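You operate a simulated robot arm through the tools that you are given. There is no shell and no other tool.

You run a simulated two-armed robot. Do the job below in one go: nothing can be reset, and whatever is moved stays where it is left.

Task
Level the make-ready block by its bubble, pin it and clamp the die.
Fine: the pin locks the knobs; stand it in its cup meanwhile; bubble between the long lines. Set down upright: block pin.
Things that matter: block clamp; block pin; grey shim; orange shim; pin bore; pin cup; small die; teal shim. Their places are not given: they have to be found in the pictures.

It is judged by the outcome, as a careful person would: the job done as asked, and still so three seconds after it is handed in. It fails if anything else is knocked over, pushed out of place, dropped, spilled or broken.

Robot
Two 7-joint arms with fingered hands on one trunk that stands fixed in place. Base frame: the origin is at the foot of the trunk, x ahead of it, y to its left, z up; the work surface is at about z = 85. Lengths are in cm, angles in rad, forces in N, time in s.
The left shoulder is at [5.1, 15.2, 114.7], the right one opposite. With the tool pointing down near the work surface each hand reaches from about 42 to 82 cm from the base axis, measured 20 degrees to its own side. Payload 3.8 kg a hand.
The tool frame of a hand sits at the grasp point between the pads (the TCP): z along the fingers, y along the line on which they close. The tips reach 3 cm beyond it. Largest opening 10.4 cm; the body of the gripper starts 3.5 cm behind the TCP. The gripper is a hand of 5 fingers: y runs from the thumb to the fingers, the wrist lies at [-1.5, -10.4, -17.8] in the tool frame, and closing takes about 1.5 s.
Orientation is told as [roll, pitch, yaw] about the base's x, y, z axes, in that order, counted from this pose: with the fingers straight down and the wrist toward the robot, the tool's x, y and z point along [0, 1, 0], [1, 0, 0] and [0, 0, -1] of the base frame.

Tools
- The arms move only by the tool apply_moves. It takes "left_steps", "right_steps" or both (then of equal length, played together; a hand with none holds still); each is a list of rows, each a list of 3 entries, a list of its own where there are three numbers: the turn, a rotation vector about the tool's x, y, z in units of 8 degrees (1.0 is 8 degrees), then the shift along the tool's x, y, z in units of 50 mm (1.0 is 50 mm), then the closure in counts, from 0 (fully open) to 255 (shut). In form: [[[ax, ay, az], [tx, ty, tz], claw], ...]. A call has 1 to 20 rows; each row shifts and turns the commanded pose from where the row before left it, along the tool's axes as they then stand. A call with a number of a shift or a turn outside -1 to 1 is refused whole. Rows are played at 5 a second. More than 5 cm and 0.15 rad between two rows, or a gripper value outside its range, and nothing of the call is played. Where a pose cannot be reached the arm comes as near as it can. A force on the tool above 40 N (or 10 N above the force at the start of the call, whichever is more), or a blocked arm, ends the call early, and 0.2 s more pass. The fingers move at their own pace (about 7.2 cm/s each) and stop on an object; they squeeze with about 33 N. The grip force told is the motor's: it shows also when the fingers shut on nothing. Time passes only in rows, and 0.2 s behind the last, so rows that do not move let the fingers close. The reply holds the time, the measured pose of the TCP, the force on the tool along the base axes, the opening and the grip force, in the units named above and with some noise, with the torque about the TCP (base axes, N m) and any sound that the robot's microphone picked up, and new pictures: "pictures" is both (left out), scene, wrist or none (wrist: the cameras of the hands that moved).
- Cameras (640 x 400 px; columns grow to the right, rows downward): "scene" is now at [14.84, 3.14, 132.66]; the picture's right is [0.42, -0.91, -0.06], its down [-0.40, -0.12, -0.91] and it looks along [0.82, 0.40, -0.41] (base axes); focal length 341 px, centre (320, 200). "left" rides on the left gripper at [-8, -7.8, -14.1] in its tool frame; the picture's right is [-0.78, -0.30, 0.56], its down [0.54, -0.78, 0.33] and it looks along [0.33, 0.56, 0.76] (tool axes); focal length 247 px, centre (320, 200). "right" rides on the right gripper at [8, -7.8, -14.1] in its tool frame; the picture's right is [-0.78, 0.30, -0.56], its down [-0.53, -0.78, 0.33] and it looks along [-0.33, 0.56, 0.76] (tool axes); focal length 247 px, centre (320, 200).
- slide_trunk(by): slides the trunk up (or, below 0, down) by that many cm; the arms and the scene camera ride with it, the base frame stays. It gives what a move gives, with no picture.
- preshape(shape, hand): the hand has 5 fingers and takes this shape, open, in about a second: jaw (thumb against the fingers, like two jaws); tri (thumb and two fingers); tip (a fingertip pinch); poke (one finger out to press); point (the index stretched); flat (the hand flat); cup (the hand cupped); fist (a fist). The gripper value then closes the fingers along that shape, each until it touches; the sizes above hold for jaw. It gives what a move gives, with no picture.
- pan_tilt(pan, tilt): turns the head with the scene camera to pan (to the left, within 1.396 rad either way) and tilt (down, from -0.506 to 1.204), counted from straight ahead of the robot. It gives what a move gives, and a new picture of the scene camera.
- locate(camera, pixels): for up to 12 pixels [column, row] of the newest picture of that camera ("zoom" is the newest enlarged one), the place [x, y, z] in the base frame of the surface seen there, good to about 0.2 cm, but the place of the scene camera against the robot may be out by one fixed shift of up to 1.8 cm in any direction. The clock stands still meanwhile.
- zoom(camera, box): a new picture of the part [left, top, right, bottom] of that camera's present view, enlarged. The clock stands still meanwhile.
- job_done(): hands the job in; it is judged then, once.

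Open the grippers and draw the arms clear of the work before you hand the job in, unless the task says otherwise.

The tools are called after "Request:" by a JSON object that holds its "name" and its "arguments". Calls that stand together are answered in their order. apply_moves: Moves the arms, as the interface text tells. Its arguments: {"type":"object","properties":{"left_steps":{"type":"array","items":{"type":"array"}},"right_steps":{"type":"array","items":{"type":"array"}},"pictures":{"type":"string","enum":["both","scene","wrist","none"]}},"required":[]} The other tools are called the same way: slide_trunk (by) slides the trunk up or down; preshape (shape, hand) gives the hand a shape; pan_tilt (pan, tilt) turns the head that bears the scene camera; locate (camera, pixels) gives the place of the surface under pixels of a picture; zoom (camera, box) takes an enlarged picture of a part of a camera's view; job_done () hands the job in.

At the start:

```text
time: 0.0
left_ee_pos: [40.04, 45.84, 121.09]
left_tool_rot: [0.0, -0.001, 0.001]
left_wrist_force: [-0.1, -0.5, -0.1]
left_torque: [0.01, -0.04, 0.02]
left_opening: 10.36
left_finger_force: 0.1
left_shape: jaw
right_ee_pos: [42.9, 5.19, 114.24]
right_tool_rot: [0.0, 0.001, 0.0]
right_wrist_force: [0.1, -0.6, -0.9]
right_torque: [0.01, 0.02, -0.03]
right_opening: 10.38
right_finger_force: 0.0
right_shape: jaw
trunk travel left (down, up): [-22.5, 23.1]
head pan, tilt: [0.436, 0.298]
```

scene: 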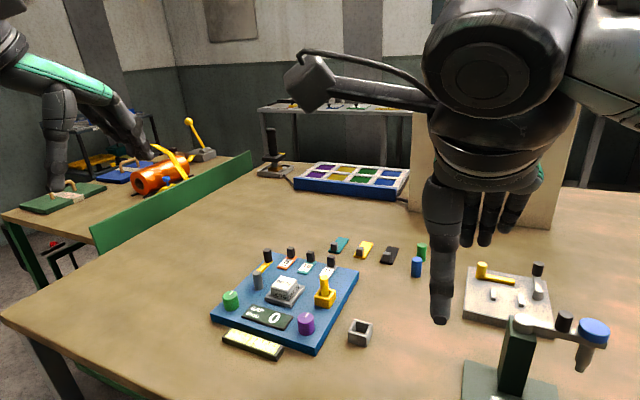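
right: 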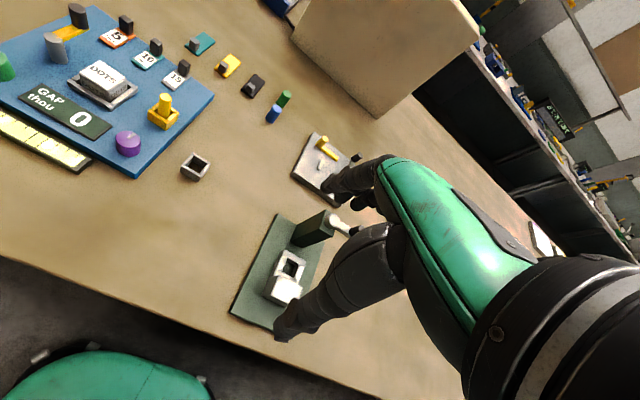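
left: 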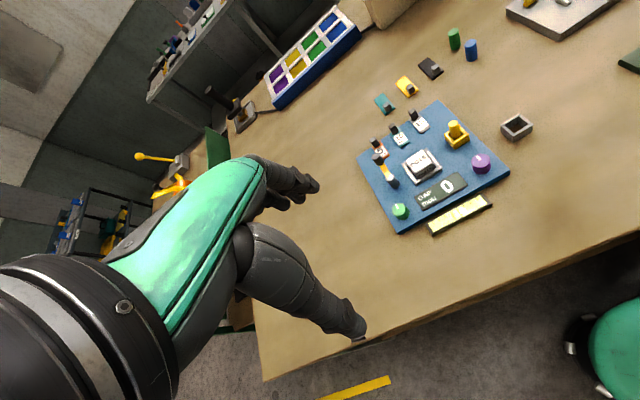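

The scene shows a blue block with knobs (green ~231,299; purple ~306,323), a yellow pin (~325,290), a bubble vial at (253,343) and an empty cup at (360,332). I'll zoom for detail.

Request:
{"name": "zoom", "arguments": {"camera": "scene", "box": [200, 225, 400, 365]}}

Request:
{"name": "zoom", "arguments": {"camera": "right", "box": [0, 0, 320, 200]}}

Request:
{"name": "zoom", "arguments": {"camera": "left", "box": [340, 20, 580, 240]}}

```text
2.86 times, centred on (300, 295) of scene
```

zoom: 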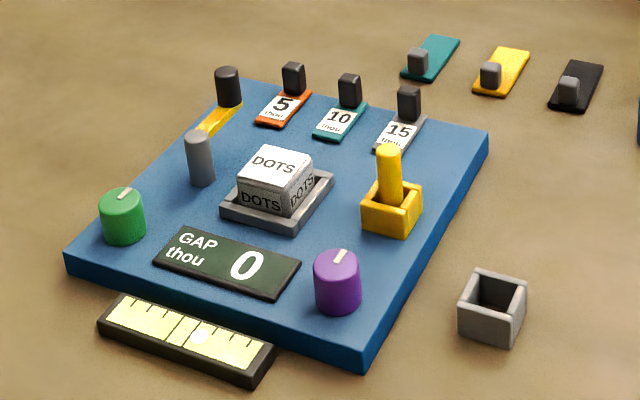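

```text
2.00 times, centred on (160, 100) of right
```

zoom: 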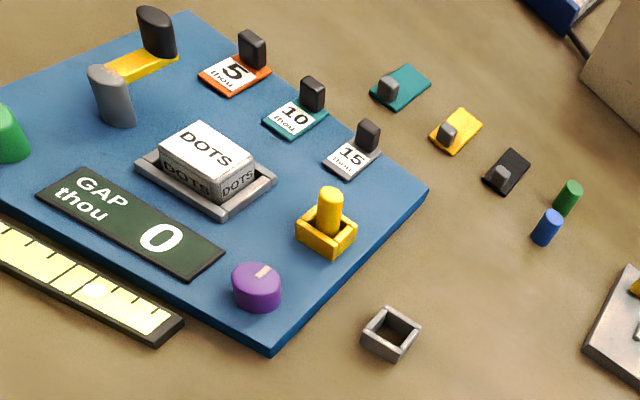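

```text
1.82 times, centred on (460, 130) of left
```

zoom: 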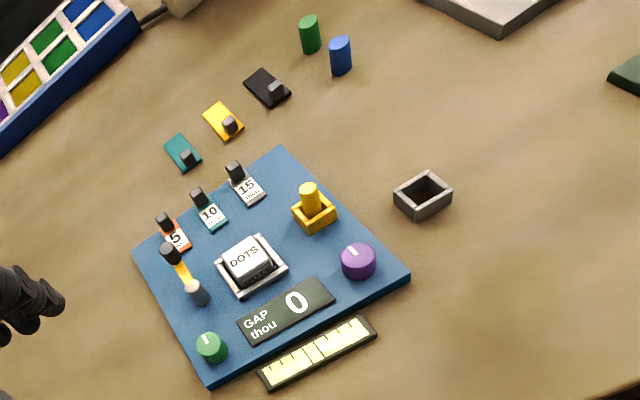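

The pin is in the yellow bore, the cup is grey and empty, and the clamp bar is at the left rear of the block. I'll turn the head to look at the block more directly and zoom on the vial and knobs.

Request:
{"name": "pan_tilt", "arguments": {"pan": 0.5, "tilt": 0.65}}

```text
time: 0.8
left_ee_pos: [40.07, 45.8, 121.13]
left_tool_rot: [0.0, 0.0, 0.002]
left_wrist_force: [-0.1, -0.4, -0.1]
left_torque: [0.03, -0.03, -0.01]
left_opening: 10.33
left_finger_force: 0.1
left_shape: jaw
right_ee_pos: [42.82, 5.1, 114.22]
right_tool_rot: [0.0, 0.0, 0.001]
right_wrist_force: [-0.2, -0.4, 0.1]
right_torque: [0.01, 0.0, 0.01]
right_opening: 10.38
right_finger_force: 0.0
right_shape: jaw
trunk travel left (down, up): [-22.5, 23.1]
head pan, tilt: [0.499, 0.649]
```

scene: 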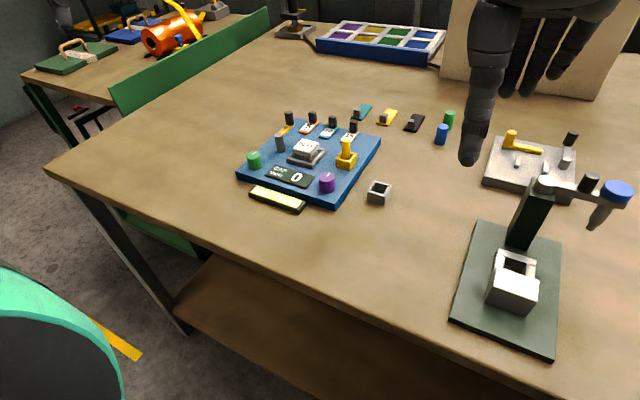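

The block is now centred around (315,165). I'll zoom close on it and on the vial.

Request:
{"name": "zoom", "arguments": {"camera": "scene", "box": [230, 95, 400, 215]}}

Request:
{"name": "zoom", "arguments": {"camera": "scene", "box": [235, 165, 345, 220]}}

Request:
{"name": "zoom", "arguments": {"camera": "scene", "box": [440, 110, 640, 360]}}

```text
3.33 times, centred on (315, 155) of scene
```

zoom: 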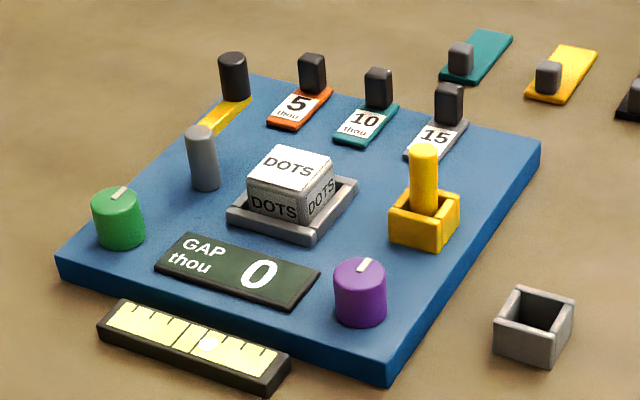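

```text
5.82 times, centred on (290, 192) of scene
```

zoom: 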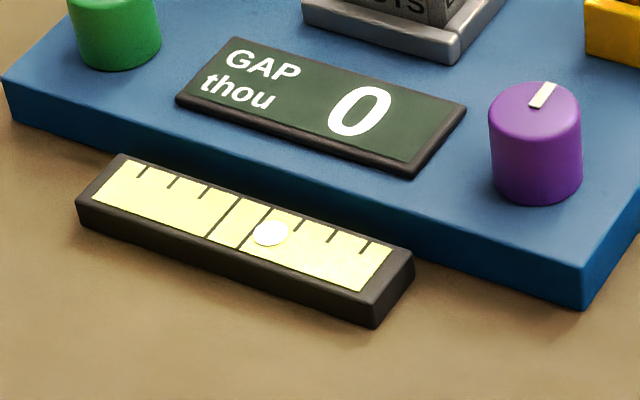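

```text
1.60 times, centred on (540, 235) of scene
```

zoom: 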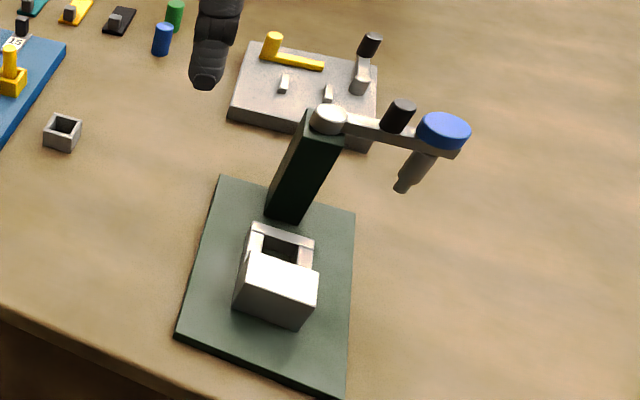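

The bubble sits right of the right long line (toward the purple knob). I'll locate the key parts in the hand cameras, which aren't subject to the fixed shift of the scene camera.

Request:
{"name": "locate", "arguments": {"camera": "right", "pixels": [[164, 98], [164, 110], [128, 138], [128, 150], [195, 158], [184, 165], [78, 10], [54, 40], [101, 75], [79, 117], [213, 98], [136, 176]]}}

Request:
{"name": "locate", "arguments": {"camera": "left", "pixels": [[454, 124], [480, 160], [399, 207], [516, 127], [378, 157], [391, 181], [420, 160], [460, 215], [418, 121], [397, 137], [376, 151], [431, 233]]}}

Request:
{"name": "locate", "arguments": {"camera": "scene", "pixels": [[347, 142], [327, 177], [254, 154], [379, 183], [291, 113], [281, 134], [305, 144], [338, 203], [380, 145], [239, 175], [294, 177]]}}

```text
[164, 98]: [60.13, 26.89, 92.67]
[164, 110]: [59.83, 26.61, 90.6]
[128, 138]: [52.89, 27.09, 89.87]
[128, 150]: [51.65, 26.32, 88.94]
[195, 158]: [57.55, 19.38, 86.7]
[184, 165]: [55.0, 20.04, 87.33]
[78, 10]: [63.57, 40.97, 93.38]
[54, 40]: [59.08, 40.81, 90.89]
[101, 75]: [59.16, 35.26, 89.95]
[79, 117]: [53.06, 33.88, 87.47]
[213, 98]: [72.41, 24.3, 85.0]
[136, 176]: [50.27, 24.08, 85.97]
```

```text
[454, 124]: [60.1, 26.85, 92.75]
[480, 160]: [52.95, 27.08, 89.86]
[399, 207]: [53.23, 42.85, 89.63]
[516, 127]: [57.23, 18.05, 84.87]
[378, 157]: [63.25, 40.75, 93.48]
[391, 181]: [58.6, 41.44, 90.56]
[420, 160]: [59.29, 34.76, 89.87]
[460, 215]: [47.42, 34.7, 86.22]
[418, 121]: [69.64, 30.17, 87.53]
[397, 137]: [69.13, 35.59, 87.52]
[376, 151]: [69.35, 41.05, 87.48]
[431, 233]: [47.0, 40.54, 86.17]
```

```text
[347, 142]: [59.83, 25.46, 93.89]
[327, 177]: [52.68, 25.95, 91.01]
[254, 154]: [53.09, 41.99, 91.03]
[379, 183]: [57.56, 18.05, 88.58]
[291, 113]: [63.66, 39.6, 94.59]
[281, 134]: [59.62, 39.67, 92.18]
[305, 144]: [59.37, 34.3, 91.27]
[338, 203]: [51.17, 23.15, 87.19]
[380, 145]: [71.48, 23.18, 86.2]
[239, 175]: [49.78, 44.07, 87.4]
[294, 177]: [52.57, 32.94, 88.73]
```

Block spans about x 50–72, y 24–45, top z≈87; pin top (60.1,26.9,92.7), cup near (56.5,19), purple knob (53,27), green knob (53,43), clamp post (59,41). I'll bring the left hand closer (still high above) for a detailed look.

Request:
{"name": "apply_moves", "arguments": {"left_steps": [[[0, 0, 0], [-0.48, 0.1, 0.6], 0], [[0, 0, 0], [-0.48, 0.1, 0.6], 0], [[0, 0, 0], [-0.48, 0.1, 0.6], 0], [[0, 0, 0], [-0.48, 0.1, 0.6], 0], [[0, 0, 0], [-0.4, 0.0, 0.4], 0], [[0, 0, 0], [0, 0, 0], 0]], "pictures": "both"}}

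```text
time: 2.2
left_ee_pos: [42.14, 34.39, 107.1]
left_tool_rot: [-0.001, 0.0, -0.002]
left_wrist_force: [-0.5, -0.7, 0.5]
left_torque: [0.0, -0.01, 0.02]
left_opening: 10.36
left_finger_force: 0.0
left_shape: jaw
right_ee_pos: [42.83, 5.13, 114.22]
right_tool_rot: [0.0, -0.001, 0.001]
right_wrist_force: [-0.3, -1.0, -0.1]
right_torque: [-0.02, 0.03, 0.0]
right_opening: 10.38
right_finger_force: 0.1
right_shape: jaw
trunk travel left (down, up): [-22.5, 23.1]
head pan, tilt: [0.499, 0.649]
```

scene: 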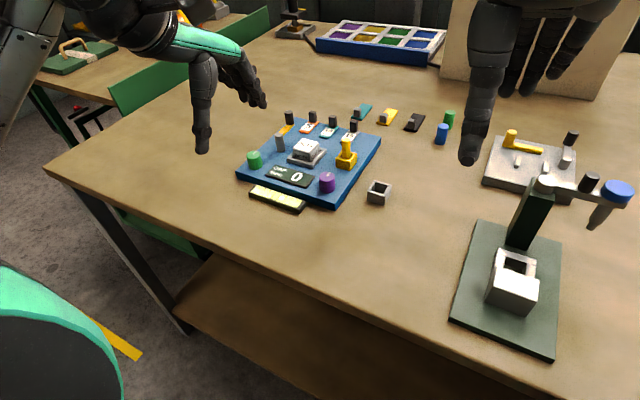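
left: 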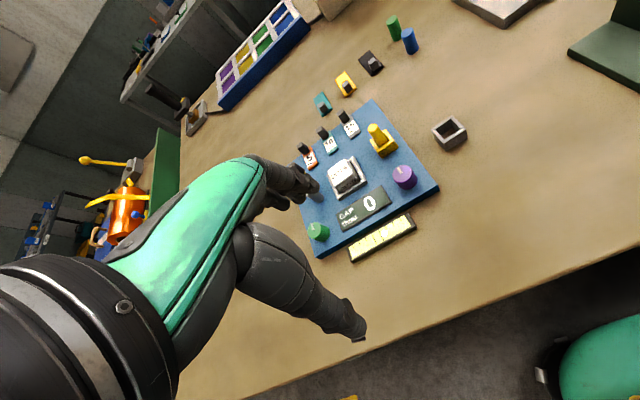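

Request:
{"name": "zoom", "arguments": {"camera": "left", "box": [280, 90, 480, 270]}}

Request:
{"name": "zoom", "arguments": {"camera": "left", "box": [340, 200, 430, 270]}}

Request:
{"name": "zoom", "arguments": {"camera": "left", "box": [355, 105, 475, 195]}}

```text
2.22 times, centred on (380, 180) of left
```

zoom: 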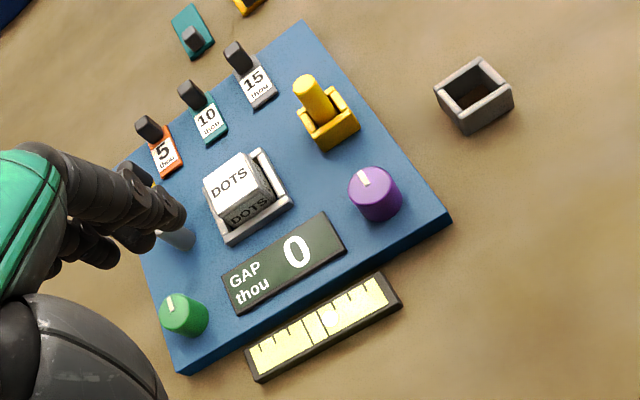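

```text
5.71 times, centred on (385, 235) of left
```

zoom: 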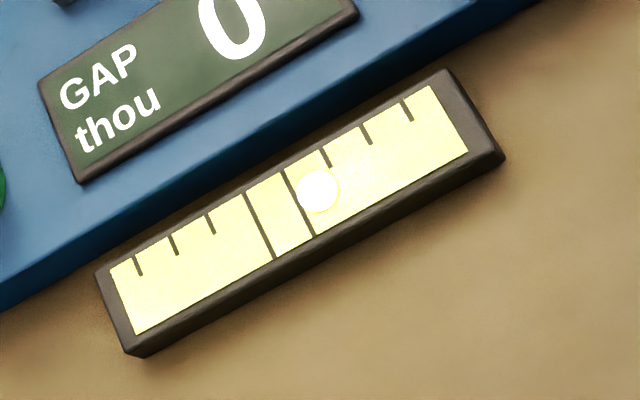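

```text
4.44 times, centred on (415, 150) of left
```

zoom: 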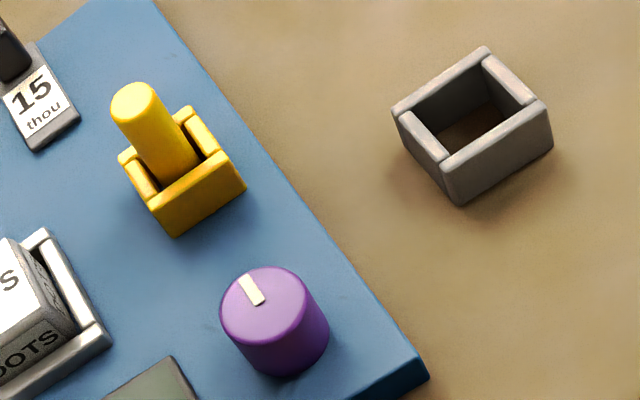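

I'll measure the pin, bore box, cup rims and knobs in this zoom.

Request:
{"name": "locate", "arguments": {"camera": "zoom", "pixels": [[133, 100], [112, 105], [155, 105], [123, 155], [160, 205], [240, 180], [185, 112], [170, 150], [395, 112], [450, 165], [545, 105], [485, 52]]}}

Request:
{"name": "locate", "arguments": {"camera": "zoom", "pixels": [[275, 300], [250, 290], [221, 310], [308, 300], [258, 270], [280, 345], [470, 120], [480, 100], [140, 260], [350, 280], [195, 170], [550, 145]]}}

```text
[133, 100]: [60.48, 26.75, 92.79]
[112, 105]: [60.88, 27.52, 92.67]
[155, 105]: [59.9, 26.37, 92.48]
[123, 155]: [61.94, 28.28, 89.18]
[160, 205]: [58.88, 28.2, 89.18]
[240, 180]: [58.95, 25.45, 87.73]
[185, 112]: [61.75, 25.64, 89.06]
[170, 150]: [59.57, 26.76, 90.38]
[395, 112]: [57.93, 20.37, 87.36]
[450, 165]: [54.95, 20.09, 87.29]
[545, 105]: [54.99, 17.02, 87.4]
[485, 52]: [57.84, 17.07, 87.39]
```

```text
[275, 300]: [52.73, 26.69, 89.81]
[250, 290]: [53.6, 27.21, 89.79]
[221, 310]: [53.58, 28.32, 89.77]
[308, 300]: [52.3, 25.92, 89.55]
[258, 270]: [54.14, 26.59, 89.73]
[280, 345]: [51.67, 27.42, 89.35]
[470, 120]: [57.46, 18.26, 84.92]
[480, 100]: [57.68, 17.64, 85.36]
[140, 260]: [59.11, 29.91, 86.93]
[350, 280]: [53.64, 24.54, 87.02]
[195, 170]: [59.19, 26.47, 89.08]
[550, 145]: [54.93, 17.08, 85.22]
```

Pin centre ≈(60.4,26.9), bore box rim z≈89.1, cup centre ≈(56.4,18.7) rim 87.4, purple knob ≈(52.9,27.05) top 89.8. Next I look at how the hand's fingers really stand in jaw shape.

Request:
{"name": "zoom", "arguments": {"camera": "scene", "box": [140, 0, 300, 170]}}

Request:
{"name": "zoom", "arguments": {"camera": "scene", "box": [440, 0, 640, 180]}}

Request:
{"name": "zoom", "arguments": {"camera": "right", "box": [240, 120, 520, 370]}}

```text
2.35 times, centred on (220, 85) of scene
```

zoom: 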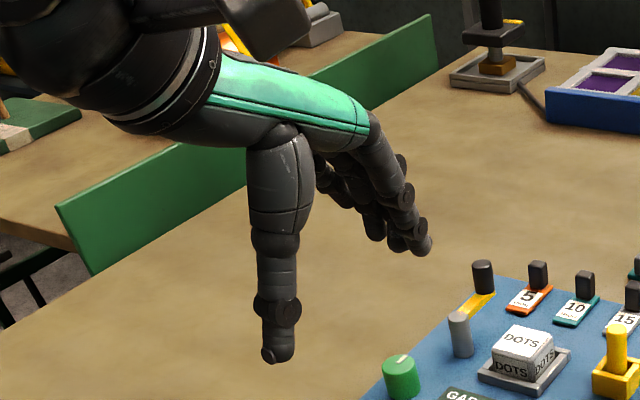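

```text
2.22 times, centred on (540, 90) of scene
```

zoom: 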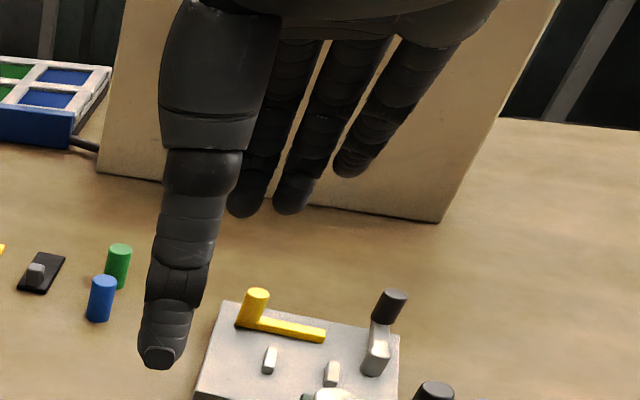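

```text
1.60 times, centred on (380, 245) of right
```

zoom: 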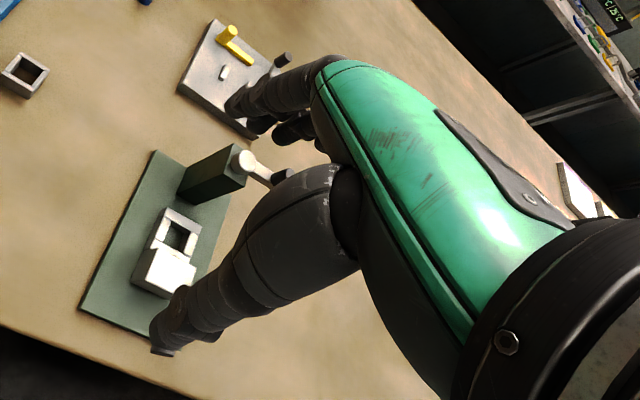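

The jaw has the thumb toward the robot and four fingers on the far side. I'll retract the left hand back out and try the fingertip pinch shape on the right hand, which has a smaller footprint for the pin and knobs.

Request:
{"name": "apply_moves", "arguments": {"left_steps": [[[0, 0, 0], [0.4, 0, -0.6], 0], [[0, 0, 0], [0.6, -0.1, -0.6], 0], [[0, 0, 0], [0.6, -0.1, -0.6], 0], [[0, 0, 0], [0.6, -0.1, -0.6], 0], [[0, 0, 0], [0.4, 0.0, 0], 0]], "pictures": "none"}}

Request:
{"name": "preshape", "arguments": {"shape": "tip", "hand": "right"}}

Request:
{"name": "zoom", "arguments": {"camera": "scene", "box": [440, 0, 640, 180]}}

Request:
{"name": "zoom", "arguments": {"camera": "right", "box": [240, 120, 520, 370]}}

```text
time: 3.4
left_ee_pos: [40.82, 47.47, 119.01]
left_tool_rot: [-0.001, 0.001, -0.001]
left_wrist_force: [-0.4, 0.2, 0.4]
left_torque: [-0.04, -0.02, -0.01]
left_opening: 10.39
left_finger_force: 0.0
left_shape: jaw
right_ee_pos: [42.84, 5.29, 114.09]
right_tool_rot: [0.001, 0.001, 0.002]
right_wrist_force: [0.0, -0.6, -0.5]
right_torque: [0.02, 0.01, -0.02]
right_opening: 10.36
right_finger_force: 0.1
right_shape: jaw
trunk travel left (down, up): [-22.5, 23.1]
head pan, tilt: [0.499, 0.649]
```

```text
time: 4.3
left_ee_pos: [40.83, 47.33, 119.08]
left_tool_rot: [0.001, -0.001, -0.001]
left_wrist_force: [-0.4, 0.0, -1.0]
left_torque: [0.02, -0.02, 0.0]
left_opening: 10.34
left_finger_force: 0.1
left_shape: jaw
right_ee_pos: [42.73, 5.21, 114.12]
right_tool_rot: [-0.001, 0.0, -0.002]
right_wrist_force: [-0.2, 0.0, 0.3]
right_torque: [-0.02, -0.03, -0.03]
right_opening: 10.38
right_finger_force: 0.2
right_shape: tip
trunk travel left (down, up): [-22.5, 23.1]
head pan, tilt: [0.499, 0.649]
```

```text
2.22 times, centred on (540, 90) of scene
```

zoom: 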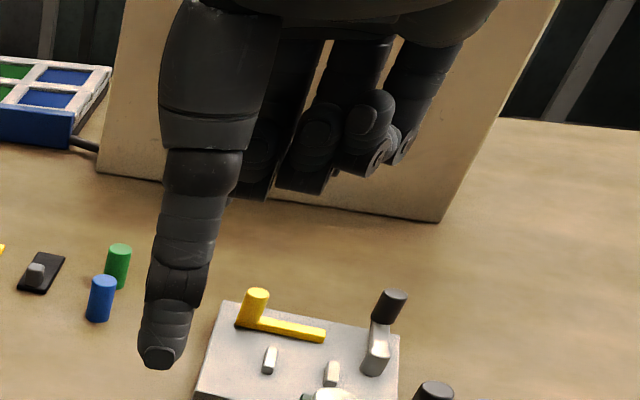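

```text
1.60 times, centred on (380, 245) of right
```

zoom: 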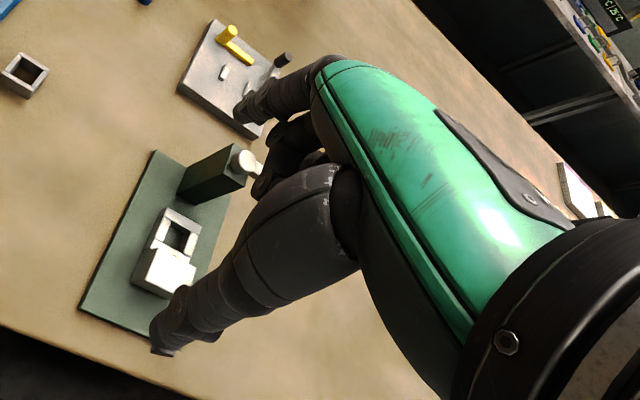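

In tip shape only the thumb and index stay out. I'll close it part-way in the air to see where the tips meet relative to the reported TCP.

Request:
{"name": "apply_moves", "arguments": {"right_steps": [[[0, 0, 0], [0, 0, 0], 170], [[0, 0, 0], [0, 0, 0], 170], [[0, 0, 0], [0, 0, 0], 170], [[0, 0, 0], [0, 0, 0], 170], [[0, 0, 0], [0, 0, 0], 170], [[0, 0, 0], [0, 0, 0], 170]], "pictures": "both"}}

```text
time: 5.7
left_ee_pos: [40.71, 47.42, 119.2]
left_tool_rot: [0.0, 0.002, -0.001]
left_wrist_force: [0.6, -0.1, -0.9]
left_torque: [0.01, -0.01, -0.02]
left_opening: 10.37
left_finger_force: 0.0
left_shape: jaw
right_ee_pos: [42.9, 5.13, 114.2]
right_tool_rot: [0.0, 0.001, -0.001]
right_wrist_force: [-0.4, -1.0, -0.1]
right_torque: [0.02, 0.0, 0.03]
right_opening: 3.54
right_finger_force: 0.1
right_shape: tip
trunk travel left (down, up): [-22.5, 23.1]
head pan, tilt: [0.499, 0.649]
```

scene: 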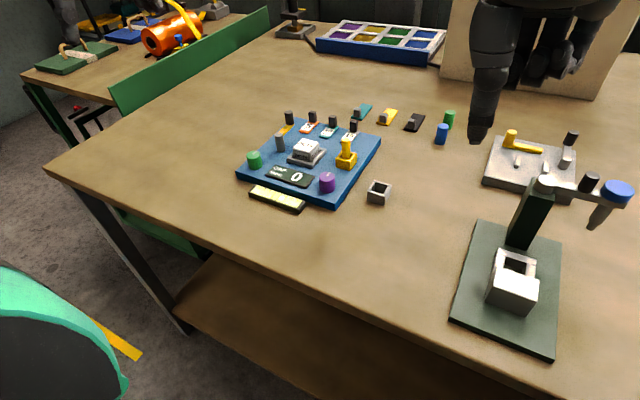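
right: 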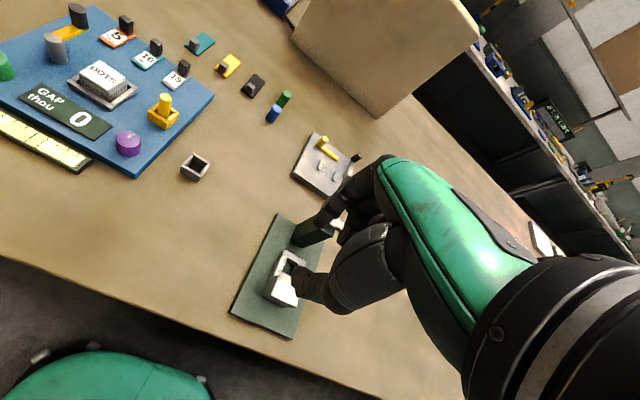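

Opening is linear with counts (170 → 3.5 cm). Zoom and locate the fingertips.

Request:
{"name": "zoom", "arguments": {"camera": "right", "box": [260, 170, 420, 330]}}

Request:
{"name": "zoom", "arguments": {"camera": "scene", "box": [440, 0, 600, 150]}}

```text
2.50 times, centred on (340, 250) of right
```

zoom: 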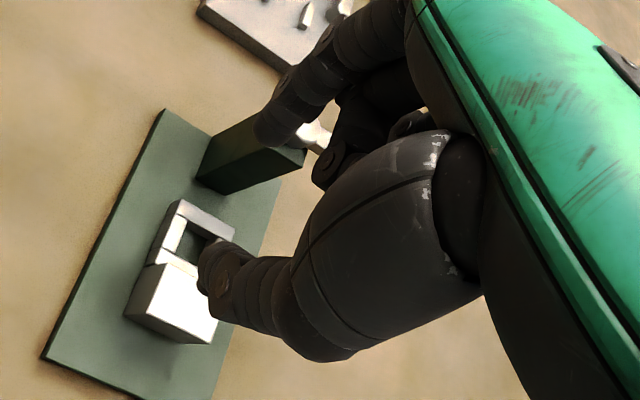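

```text
2.67 times, centred on (520, 75) of scene
```

zoom: 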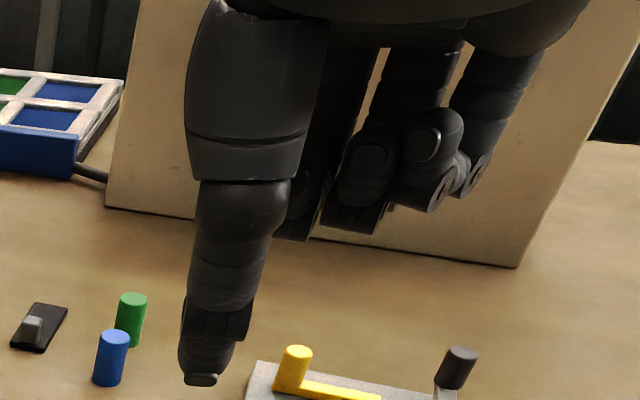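

Request:
{"name": "locate", "arguments": {"camera": "right", "pixels": [[296, 276], [302, 285], [312, 272], [325, 222], [332, 215], [345, 205], [338, 238], [300, 290], [318, 288]]}}

Request:
{"name": "locate", "arguments": {"camera": "scene", "pixels": [[488, 140], [487, 130], [499, 125], [497, 100], [498, 75], [560, 60], [540, 75]]}}

```text
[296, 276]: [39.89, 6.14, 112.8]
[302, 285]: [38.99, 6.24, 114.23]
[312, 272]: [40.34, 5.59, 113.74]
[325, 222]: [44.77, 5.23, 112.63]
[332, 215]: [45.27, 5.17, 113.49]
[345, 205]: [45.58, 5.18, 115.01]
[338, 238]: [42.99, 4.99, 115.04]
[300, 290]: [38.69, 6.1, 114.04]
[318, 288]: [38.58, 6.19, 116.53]
```

```text
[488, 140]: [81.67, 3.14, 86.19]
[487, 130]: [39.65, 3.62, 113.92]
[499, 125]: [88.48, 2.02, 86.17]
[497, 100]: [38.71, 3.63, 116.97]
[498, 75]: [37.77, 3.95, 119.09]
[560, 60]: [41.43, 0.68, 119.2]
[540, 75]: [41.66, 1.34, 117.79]
```

Tips sit ~2 cm beyond the TCP and are centred on it. I'll bring the right hand above the pin (60.4,26.9) at z≈102, then yaw it 30° to the left for reach, half open.

Request:
{"name": "apply_moves", "arguments": {"right_steps": [[[0, 0, 0], [0.545, 0.4375, 0.305], 128], [[0, 0, 0], [0.545, 0.4375, 0.305], 128], [[0, 0, 0], [0.545, 0.4375, 0.305], 128], [[0, 0, 0], [0.545, 0.4375, 0.305], 128], [[0, 0, 0], [0.545, 0.4375, 0.305], 128], [[0, 0, 0], [0.545, 0.4375, 0.305], 128], [[0, 0, 0], [0.545, 0.4375, 0.305], 128], [[0, 0, 0], [0.545, 0.4375, 0.305], 128], [[0, 0, -0.94], [0, 0, 0], 128], [[0, 0, -0.94], [0, 0, 0], 128], [[0, 0, -0.94], [0, 0, 0], 128], [[0, 0, -0.94], [0, 0, 0], 128], [[0, 0, 0], [0, 0, 0], 128]], "pictures": "both"}}

```text
time: 8.5
left_ee_pos: [40.64, 47.43, 118.98]
left_tool_rot: [0.001, 0.0, 0.001]
left_wrist_force: [-0.4, 0.4, -1.0]
left_torque: [0.0, 0.03, -0.01]
left_opening: 10.37
left_finger_force: 0.0
left_shape: jaw
right_ee_pos: [56.74, 22.25, 104.63]
right_tool_rot: [0.0, 0.001, 0.525]
right_wrist_force: [0.0, -0.4, -0.2]
right_torque: [-0.02, 0.01, -0.02]
right_opening: 5.15
right_finger_force: 0.0
right_shape: tip
right hand out of reach, approached as far as the arm can: row 7, 8
trunk travel left (down, up): [-22.5, 23.1]
head pan, tilt: [0.499, 0.649]
```

scene: 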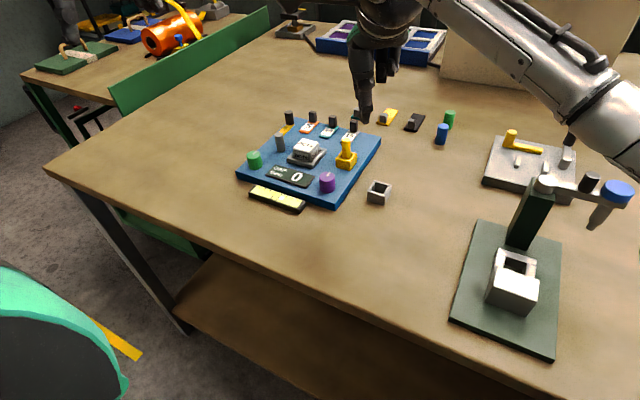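
right: 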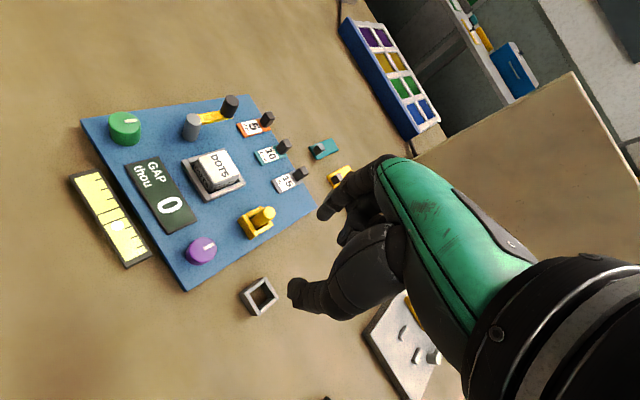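

Rows 7–8 hit the reach limit before the yaw; now with yaw 0.525 the hand is at (56.7,22.3,104.6). I'll move the remaining way to above the pin and lower to z≈98 to test reach.

Request:
{"name": "apply_moves", "arguments": {"right_steps": [[[0, 0, 0], [0, 0, 0.6], 128], [[0, 0, 0], [0.146, 0.367, 0.24], 128], [[0, 0, 0], [0.146, 0.367, 0.24], 128], [[0, 0, 0], [0.146, 0.367, 0.24], 128], [[0, 0, 0], [0, 0, 0], 128]], "pictures": "both"}}

```text
time: 9.7
left_ee_pos: [40.71, 47.27, 118.99]
left_tool_rot: [0.001, -0.001, 0.0]
left_wrist_force: [-0.2, -0.6, -0.7]
left_torque: [-0.01, 0.01, 0.0]
left_opening: 10.37
left_finger_force: 0.1
left_shape: jaw
right_ee_pos: [60.21, 23.88, 97.87]
right_tool_rot: [0.001, -0.002, 0.523]
right_wrist_force: [0.6, -0.5, -0.1]
right_torque: [-0.01, 0.03, 0.02]
right_opening: 5.13
right_finger_force: 0.0
right_shape: tip
right hand out of reach, approached as far as the arm can: row 3, 4
trunk travel left (down, up): [-22.5, 23.1]
head pan, tilt: [0.499, 0.649]
```

scene: 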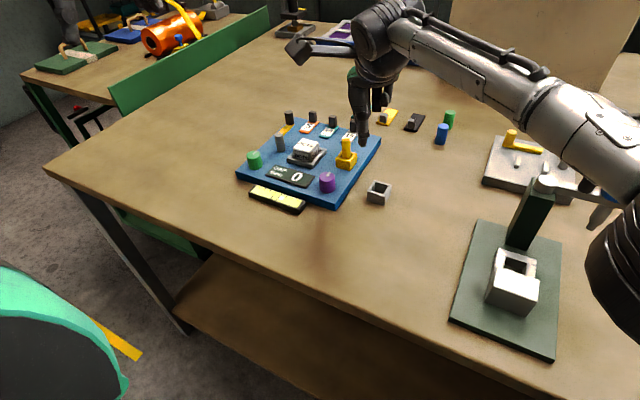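
right: 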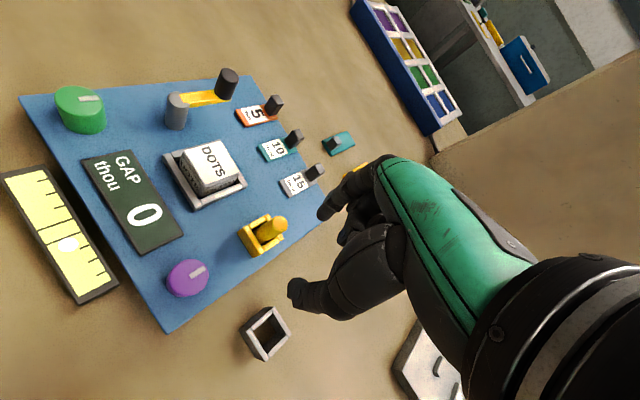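

The right arm can't reach the pin at y≈27 with the tool down, so the left hand will do the block work. I retract the right hand up and back to its own side.

Request:
{"name": "apply_moves", "arguments": {"right_steps": [[[0, 0, 0], [0, -0.3, -0.8], 128], [[0, 0, 0], [0, -0.3, -0.8], 128], [[0, 0, 0], [-0.2, -0.6, -0.6], 128], [[0, 0, 0], [-0.4, -0.8, -0.3], 128], [[0, 0, 0], [-0.44, -0.8, 0], 128], [[0, 0, 0], [-0.44, -0.8, 0], 128], [[0, 0, 0], [-0.44, -0.8, 0], 128], [[0, 0, 0], [-0.44, -0.8, 0], 128], [[0, 0, 0.94], [-0.3, 0, 0], 128], [[0, 0, 0.94], [-0.3, 0, 0], 128], [[0, 0, 0.94], [0, 0, 0], 128], [[0, 0, 0.94], [0, 0, 0], 128]], "pictures": "none"}}

Request:
{"name": "preshape", "arguments": {"shape": "tip", "hand": "left"}}

```text
time: 12.3
left_ee_pos: [40.64, 47.33, 119.03]
left_tool_rot: [0.0, 0.0, 0.0]
left_wrist_force: [-0.6, 0.1, -0.6]
left_torque: [0.02, 0.01, 0.0]
left_opening: 10.38
left_finger_force: 0.0
left_shape: jaw
right_ee_pos: [44.76, -1.68, 110.29]
right_tool_rot: [0.001, 0.001, -0.003]
right_wrist_force: [0.6, 0.4, -0.1]
right_torque: [0.0, -0.01, 0.05]
right_opening: 5.13
right_finger_force: 0.0
right_shape: tip
trunk travel left (down, up): [-22.5, 23.1]
head pan, tilt: [0.499, 0.649]
```

```text
time: 13.2
left_ee_pos: [40.65, 47.31, 119.2]
left_tool_rot: [0.0, -0.001, 0.0]
left_wrist_force: [0.7, -0.8, -0.3]
left_torque: [-0.03, -0.02, 0.03]
left_opening: 10.37
left_finger_force: 0.0
left_shape: tip
right_ee_pos: [44.84, -1.8, 110.23]
right_tool_rot: [-0.001, 0.001, -0.001]
right_wrist_force: [-1.0, -0.1, 0.2]
right_torque: [0.02, 0.01, 0.01]
right_opening: 5.16
right_finger_force: 0.1
right_shape: tip
trunk travel left (down, up): [-22.5, 23.1]
head pan, tilt: [0.499, 0.649]
```

Left hand is in tip shape; now move it above the pin at (60.4,26.9) with z≈100.

Request:
{"name": "apply_moves", "arguments": {"left_steps": [[[0, 0, 0], [-0.51, 0.494, 0.475], 128], [[0, 0, 0], [-0.51, 0.494, 0.475], 128], [[0, 0, 0], [-0.51, 0.494, 0.475], 128], [[0, 0, 0], [-0.51, 0.494, 0.475], 128], [[0, 0, 0], [-0.51, 0.494, 0.475], 128], [[0, 0, 0], [-0.51, 0.494, 0.475], 128], [[0, 0, 0], [-0.51, 0.494, 0.475], 128], [[0, 0, 0], [-0.51, 0.494, 0.475], 128], [[0, 0, 0], [0, 0, 0], 128]], "pictures": "both"}}

```text
time: 15.2
left_ee_pos: [60.44, 26.97, 100.01]
left_tool_rot: [0.0, -0.001, 0.0]
left_wrist_force: [0.8, -0.6, -0.5]
left_torque: [0.04, 0.0, -0.01]
left_opening: 5.21
left_finger_force: 0.0
left_shape: tip
right_ee_pos: [44.69, -1.8, 110.31]
right_tool_rot: [0.001, 0.001, -0.002]
right_wrist_force: [0.3, 0.0, 0.1]
right_torque: [0.0, 0.01, -0.01]
right_opening: 5.16
right_finger_force: 0.1
right_shape: tip
trunk travel left (down, up): [-22.5, 23.1]
head pan, tilt: [0.499, 0.649]
```

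scene: 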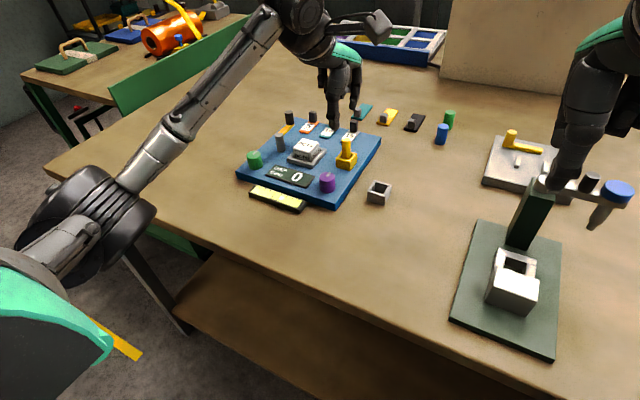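
left: 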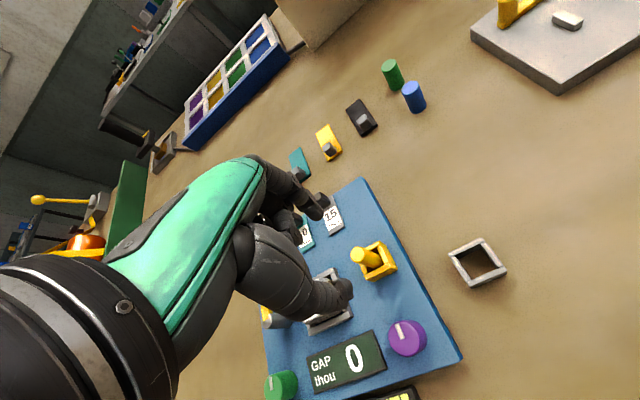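

The left hand is over the pin. I re-measure pin and bore with the closer left camera before descending, and check the fixture height near the parked right hand.

Request:
{"name": "zoom", "arguments": {"camera": "left", "box": [310, 200, 470, 300]}}

Request:
{"name": "locate", "arguments": {"camera": "scene", "pixels": [[545, 182], [590, 183], [620, 188], [565, 195]]}}

```text
4.00 times, centred on (390, 250) of left
```

zoom: 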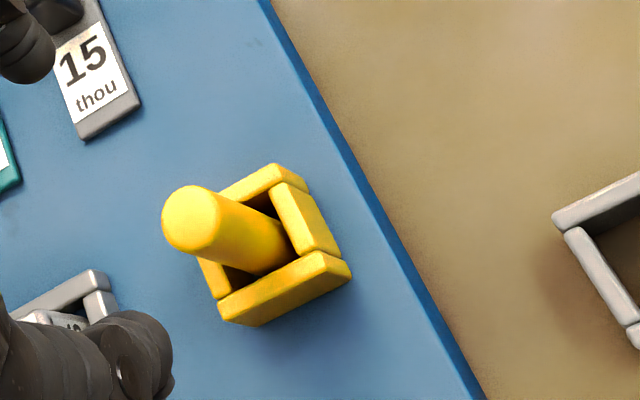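

```text
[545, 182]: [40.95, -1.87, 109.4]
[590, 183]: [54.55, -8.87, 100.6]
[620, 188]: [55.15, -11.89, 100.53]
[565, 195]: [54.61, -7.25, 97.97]
```

Request:
{"name": "locate", "arguments": {"camera": "zoom", "pixels": [[190, 220], [165, 220], [215, 225], [190, 190], [190, 248], [218, 305], [345, 265], [275, 170], [203, 262], [240, 205], [250, 250], [285, 235]]}}

```text
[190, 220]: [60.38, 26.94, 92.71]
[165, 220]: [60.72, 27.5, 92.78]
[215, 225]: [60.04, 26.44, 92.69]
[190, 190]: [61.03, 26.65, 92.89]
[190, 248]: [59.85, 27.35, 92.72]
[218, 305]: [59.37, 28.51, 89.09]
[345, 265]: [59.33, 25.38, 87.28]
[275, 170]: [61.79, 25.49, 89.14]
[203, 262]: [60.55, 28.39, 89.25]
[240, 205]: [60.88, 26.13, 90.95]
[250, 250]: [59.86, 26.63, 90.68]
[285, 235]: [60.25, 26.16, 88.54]
```

Pin centre confirmed at (60.4,26.97), radius ≈0.65. Descend straight to TCP z≈92.8 with fingers at 5.2 cm.

Request:
{"name": "apply_moves", "arguments": {"left_steps": [[[0, 0, 0], [0, 0, 0.5], 128], [[0, 0, 0], [0, 0, 0.5], 128], [[0, 0, 0], [0, 0, 0.44], 128], [[0, 0, 0], [0, 0, 0], 128]], "pictures": "both"}}

```text
time: 16.2
left_ee_pos: [60.3, 26.87, 92.82]
left_tool_rot: [0.0, 0.0, 0.001]
left_wrist_force: [1.1, -0.1, -0.9]
left_torque: [-0.04, -0.02, 0.0]
left_opening: 5.21
left_finger_force: 0.0
left_shape: tip
right_ee_pos: [44.76, -1.9, 110.4]
right_tool_rot: [0.0, 0.0, 0.002]
right_wrist_force: [0.5, 0.2, -0.3]
right_torque: [0.01, 0.0, 0.01]
right_opening: 5.15
right_finger_force: 0.0
right_shape: tip
trunk travel left (down, up): [-22.5, 23.1]
head pan, tilt: [0.499, 0.649]
```

scene: 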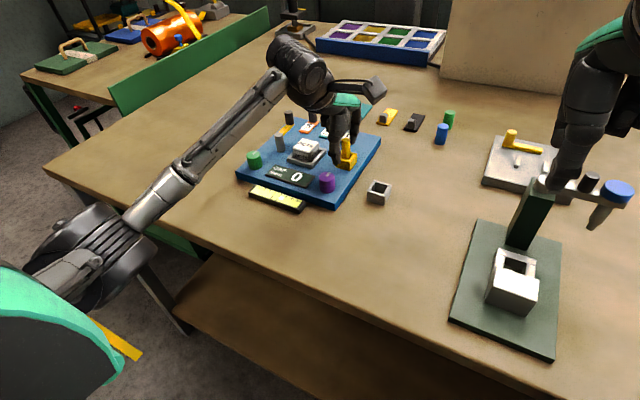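
left: 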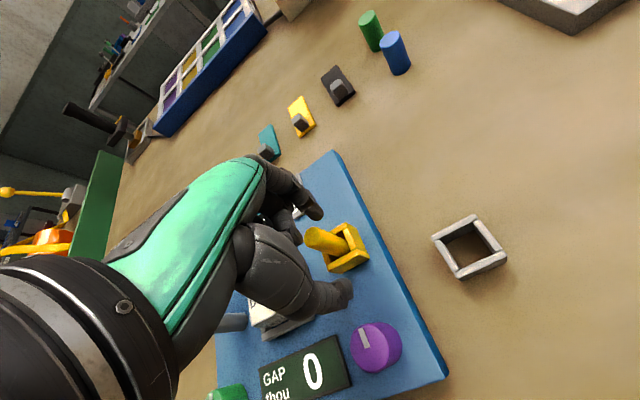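

Request:
{"name": "zoom", "arguments": {"camera": "left", "box": [260, 170, 420, 320]}}

Request:
{"name": "zoom", "arguments": {"camera": "scene", "box": [270, 70, 400, 200]}}

```text
2.67 times, centred on (340, 245) of left
```

zoom: 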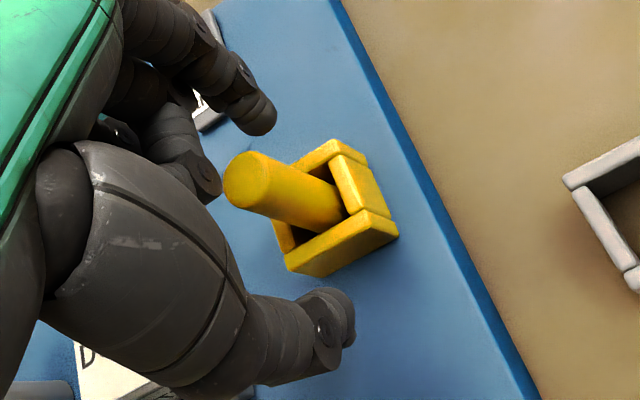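

```text
3.08 times, centred on (335, 135) of scene
```

zoom: 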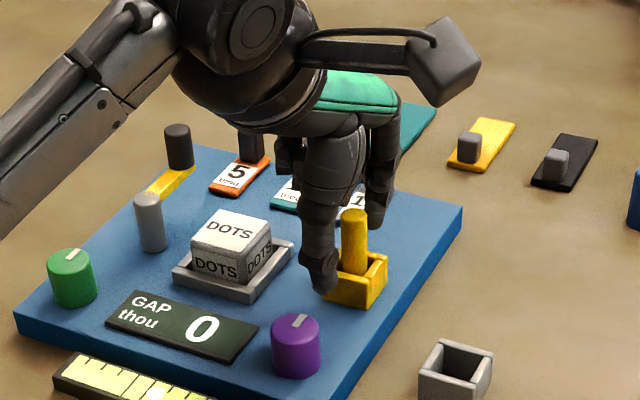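

The thumb and index straddle the pin evenly. Close the pinch on it.

Request:
{"name": "apply_moves", "arguments": {"left_steps": [[[0, 0, 0], [0, 0, 0], 180], [[0, 0, 0], [0, 0, 0], 200], [[0, 0, 0], [0, 0, 0], 220], [[0, 0, 0], [0, 0, 0], 255], [[0, 0, 0], [0, 0, 0], 255], [[0, 0, 0], [0, 0, 0], 255], [[0, 0, 0], [0, 0, 0], 255]], "pictures": "both"}}

```text
time: 17.8
left_ee_pos: [60.32, 26.93, 92.75]
left_tool_rot: [0.001, -0.001, -0.001]
left_wrist_force: [0.3, 0.0, 0.2]
left_torque: [-0.02, -0.03, 0.0]
left_opening: 1.04
left_finger_force: 32.9
left_shape: tip
right_ee_pos: [44.83, -1.84, 110.32]
right_tool_rot: [0.0, 0.001, 0.0]
right_wrist_force: [-0.1, 0.7, 0.2]
right_torque: [0.01, -0.01, 0.0]
right_opening: 5.14
right_finger_force: 0.1
right_shape: tip
trunk travel left (down, up): [-22.5, 23.1]
head pan, tilt: [0.499, 0.649]
```

scene: 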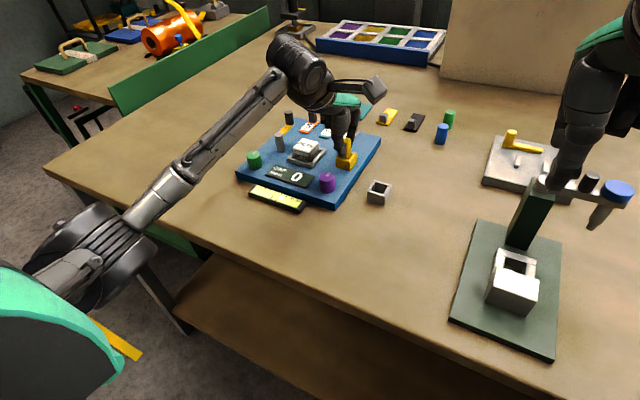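
left: 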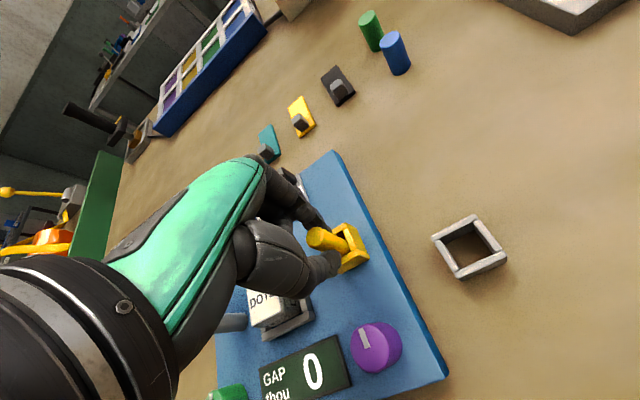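

Gripped (opening 1.04, 33 N). Lift straight up about 7 cm.

Request:
{"name": "apply_moves", "arguments": {"left_steps": [[[0, 0, 0], [0, 0, -0.15], 255], [[0, 0, 0], [0, 0, -0.2], 255], [[0, 0, 0], [0, 0, -0.3], 255], [[0, 0, 0], [0, 0, -0.35], 255], [[0, 0, 0], [0, 0, -0.4], 255], [[0, 0, 0], [0, 0, 0], 255]], "pictures": "both"}}

```text
time: 19.2
left_ee_pos: [60.36, 26.77, 99.83]
left_tool_rot: [0.0, 0.0, 0.0]
left_wrist_force: [0.6, -1.3, -1.5]
left_torque: [0.02, 0.0, -0.03]
left_opening: 1.0
left_finger_force: 32.6
left_shape: tip
right_ee_pos: [44.75, -1.76, 110.34]
right_tool_rot: [0.0, -0.001, 0.0]
right_wrist_force: [-0.9, -0.4, 0.0]
right_torque: [-0.02, 0.0, 0.02]
right_opening: 5.12
right_finger_force: 0.1
right_shape: tip
trunk travel left (down, up): [-22.5, 23.1]
head pan, tilt: [0.499, 0.649]
```

scene: 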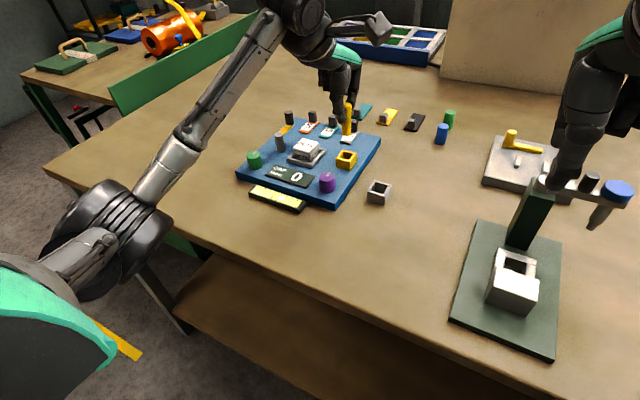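
left: 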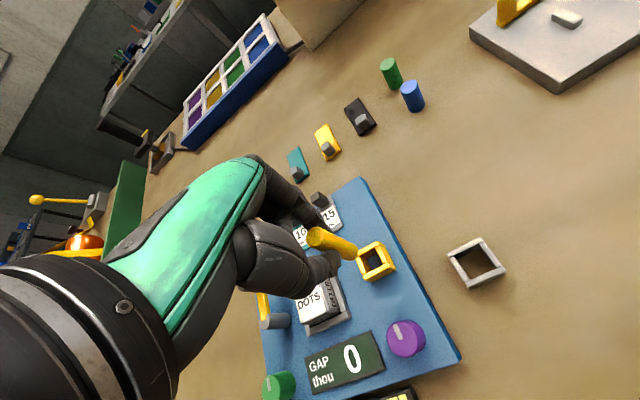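

Request:
{"name": "zoom", "arguments": {"camera": "left", "box": [270, 190, 430, 310]}}

Request:
{"name": "zoom", "arguments": {"camera": "scene", "box": [300, 60, 400, 190]}}

```text
3.33 times, centred on (350, 250) of left
```

zoom: 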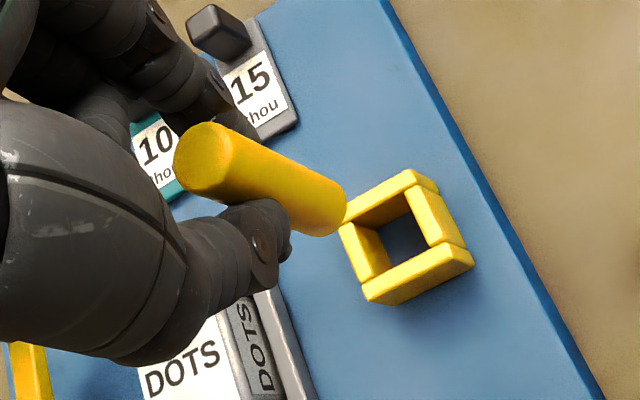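

```text
3.08 times, centred on (350, 125) of scene
```

zoom: 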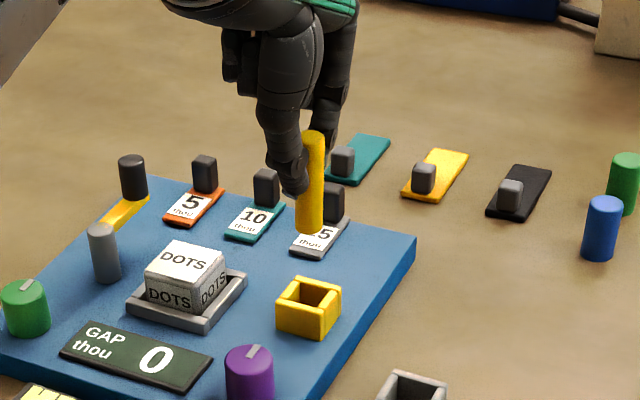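

The pin is out and hangs upright. Locate its top and bottom in the left zoom to know its length and offset.

Request:
{"name": "zoom", "arguments": {"camera": "left", "box": [270, 190, 430, 310]}}

Request:
{"name": "locate", "arguments": {"camera": "left", "pixels": [[322, 238], [315, 238], [328, 240], [350, 260], [356, 250], [353, 255], [340, 244], [370, 258], [381, 262], [366, 250], [374, 272]]}}

```text
3.33 times, centred on (350, 250) of left
```

zoom: 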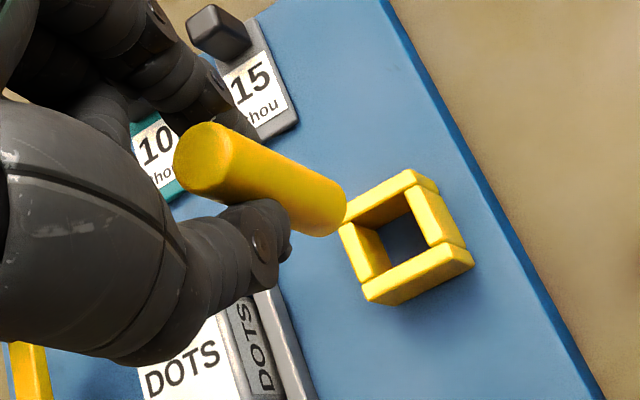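

```text
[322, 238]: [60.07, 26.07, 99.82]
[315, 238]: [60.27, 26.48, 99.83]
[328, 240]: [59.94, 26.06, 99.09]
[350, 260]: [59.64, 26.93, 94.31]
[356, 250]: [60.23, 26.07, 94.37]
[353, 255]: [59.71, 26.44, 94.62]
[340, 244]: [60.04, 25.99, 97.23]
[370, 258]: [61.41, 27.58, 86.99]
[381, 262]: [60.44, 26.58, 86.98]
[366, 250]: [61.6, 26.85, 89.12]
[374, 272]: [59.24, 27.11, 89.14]
```

Bore floor is z≈87, pin length ≈5.8. I check a few more points on the pin to get its axis precisely.

Request:
{"name": "locate", "arguments": {"camera": "zoom", "pixels": [[205, 160], [180, 160], [228, 165], [205, 130], [200, 195], [260, 190], [285, 195], [310, 200], [335, 200], [315, 230], [325, 215], [245, 185]]}}

```text
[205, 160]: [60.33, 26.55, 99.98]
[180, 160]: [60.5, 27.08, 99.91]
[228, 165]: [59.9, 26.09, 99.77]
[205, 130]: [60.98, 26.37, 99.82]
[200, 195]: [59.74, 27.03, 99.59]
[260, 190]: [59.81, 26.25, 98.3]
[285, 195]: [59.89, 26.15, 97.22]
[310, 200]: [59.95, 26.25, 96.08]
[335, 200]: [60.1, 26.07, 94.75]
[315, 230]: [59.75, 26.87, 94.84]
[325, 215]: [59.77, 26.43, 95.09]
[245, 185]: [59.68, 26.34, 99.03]
```

The pin axis is vertical at ≈(60.3,26.65). Re-measure the cup from this view.

Request:
{"name": "zoom", "arguments": {"camera": "left", "box": [430, 215, 530, 300]}}

```text
4.71 times, centred on (480, 258) of left
```

zoom: 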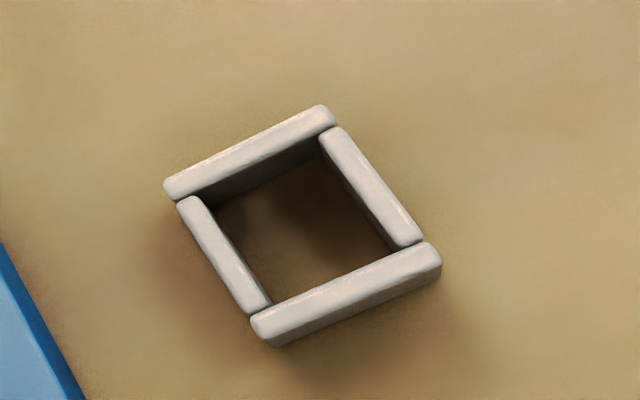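

Request:
{"name": "locate", "arguments": {"camera": "zoom", "pixels": [[168, 190], [325, 110], [255, 322], [436, 258], [200, 205], [325, 150], [255, 300], [400, 235], [250, 155], [345, 290], [370, 185], [225, 255]]}}

```text
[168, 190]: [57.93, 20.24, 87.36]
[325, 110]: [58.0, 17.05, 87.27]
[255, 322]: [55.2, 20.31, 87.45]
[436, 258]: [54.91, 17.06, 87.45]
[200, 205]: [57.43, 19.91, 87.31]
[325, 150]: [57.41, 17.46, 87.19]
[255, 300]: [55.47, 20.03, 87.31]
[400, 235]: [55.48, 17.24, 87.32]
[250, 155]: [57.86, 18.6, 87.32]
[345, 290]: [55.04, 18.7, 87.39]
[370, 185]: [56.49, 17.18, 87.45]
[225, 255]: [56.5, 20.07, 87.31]
```

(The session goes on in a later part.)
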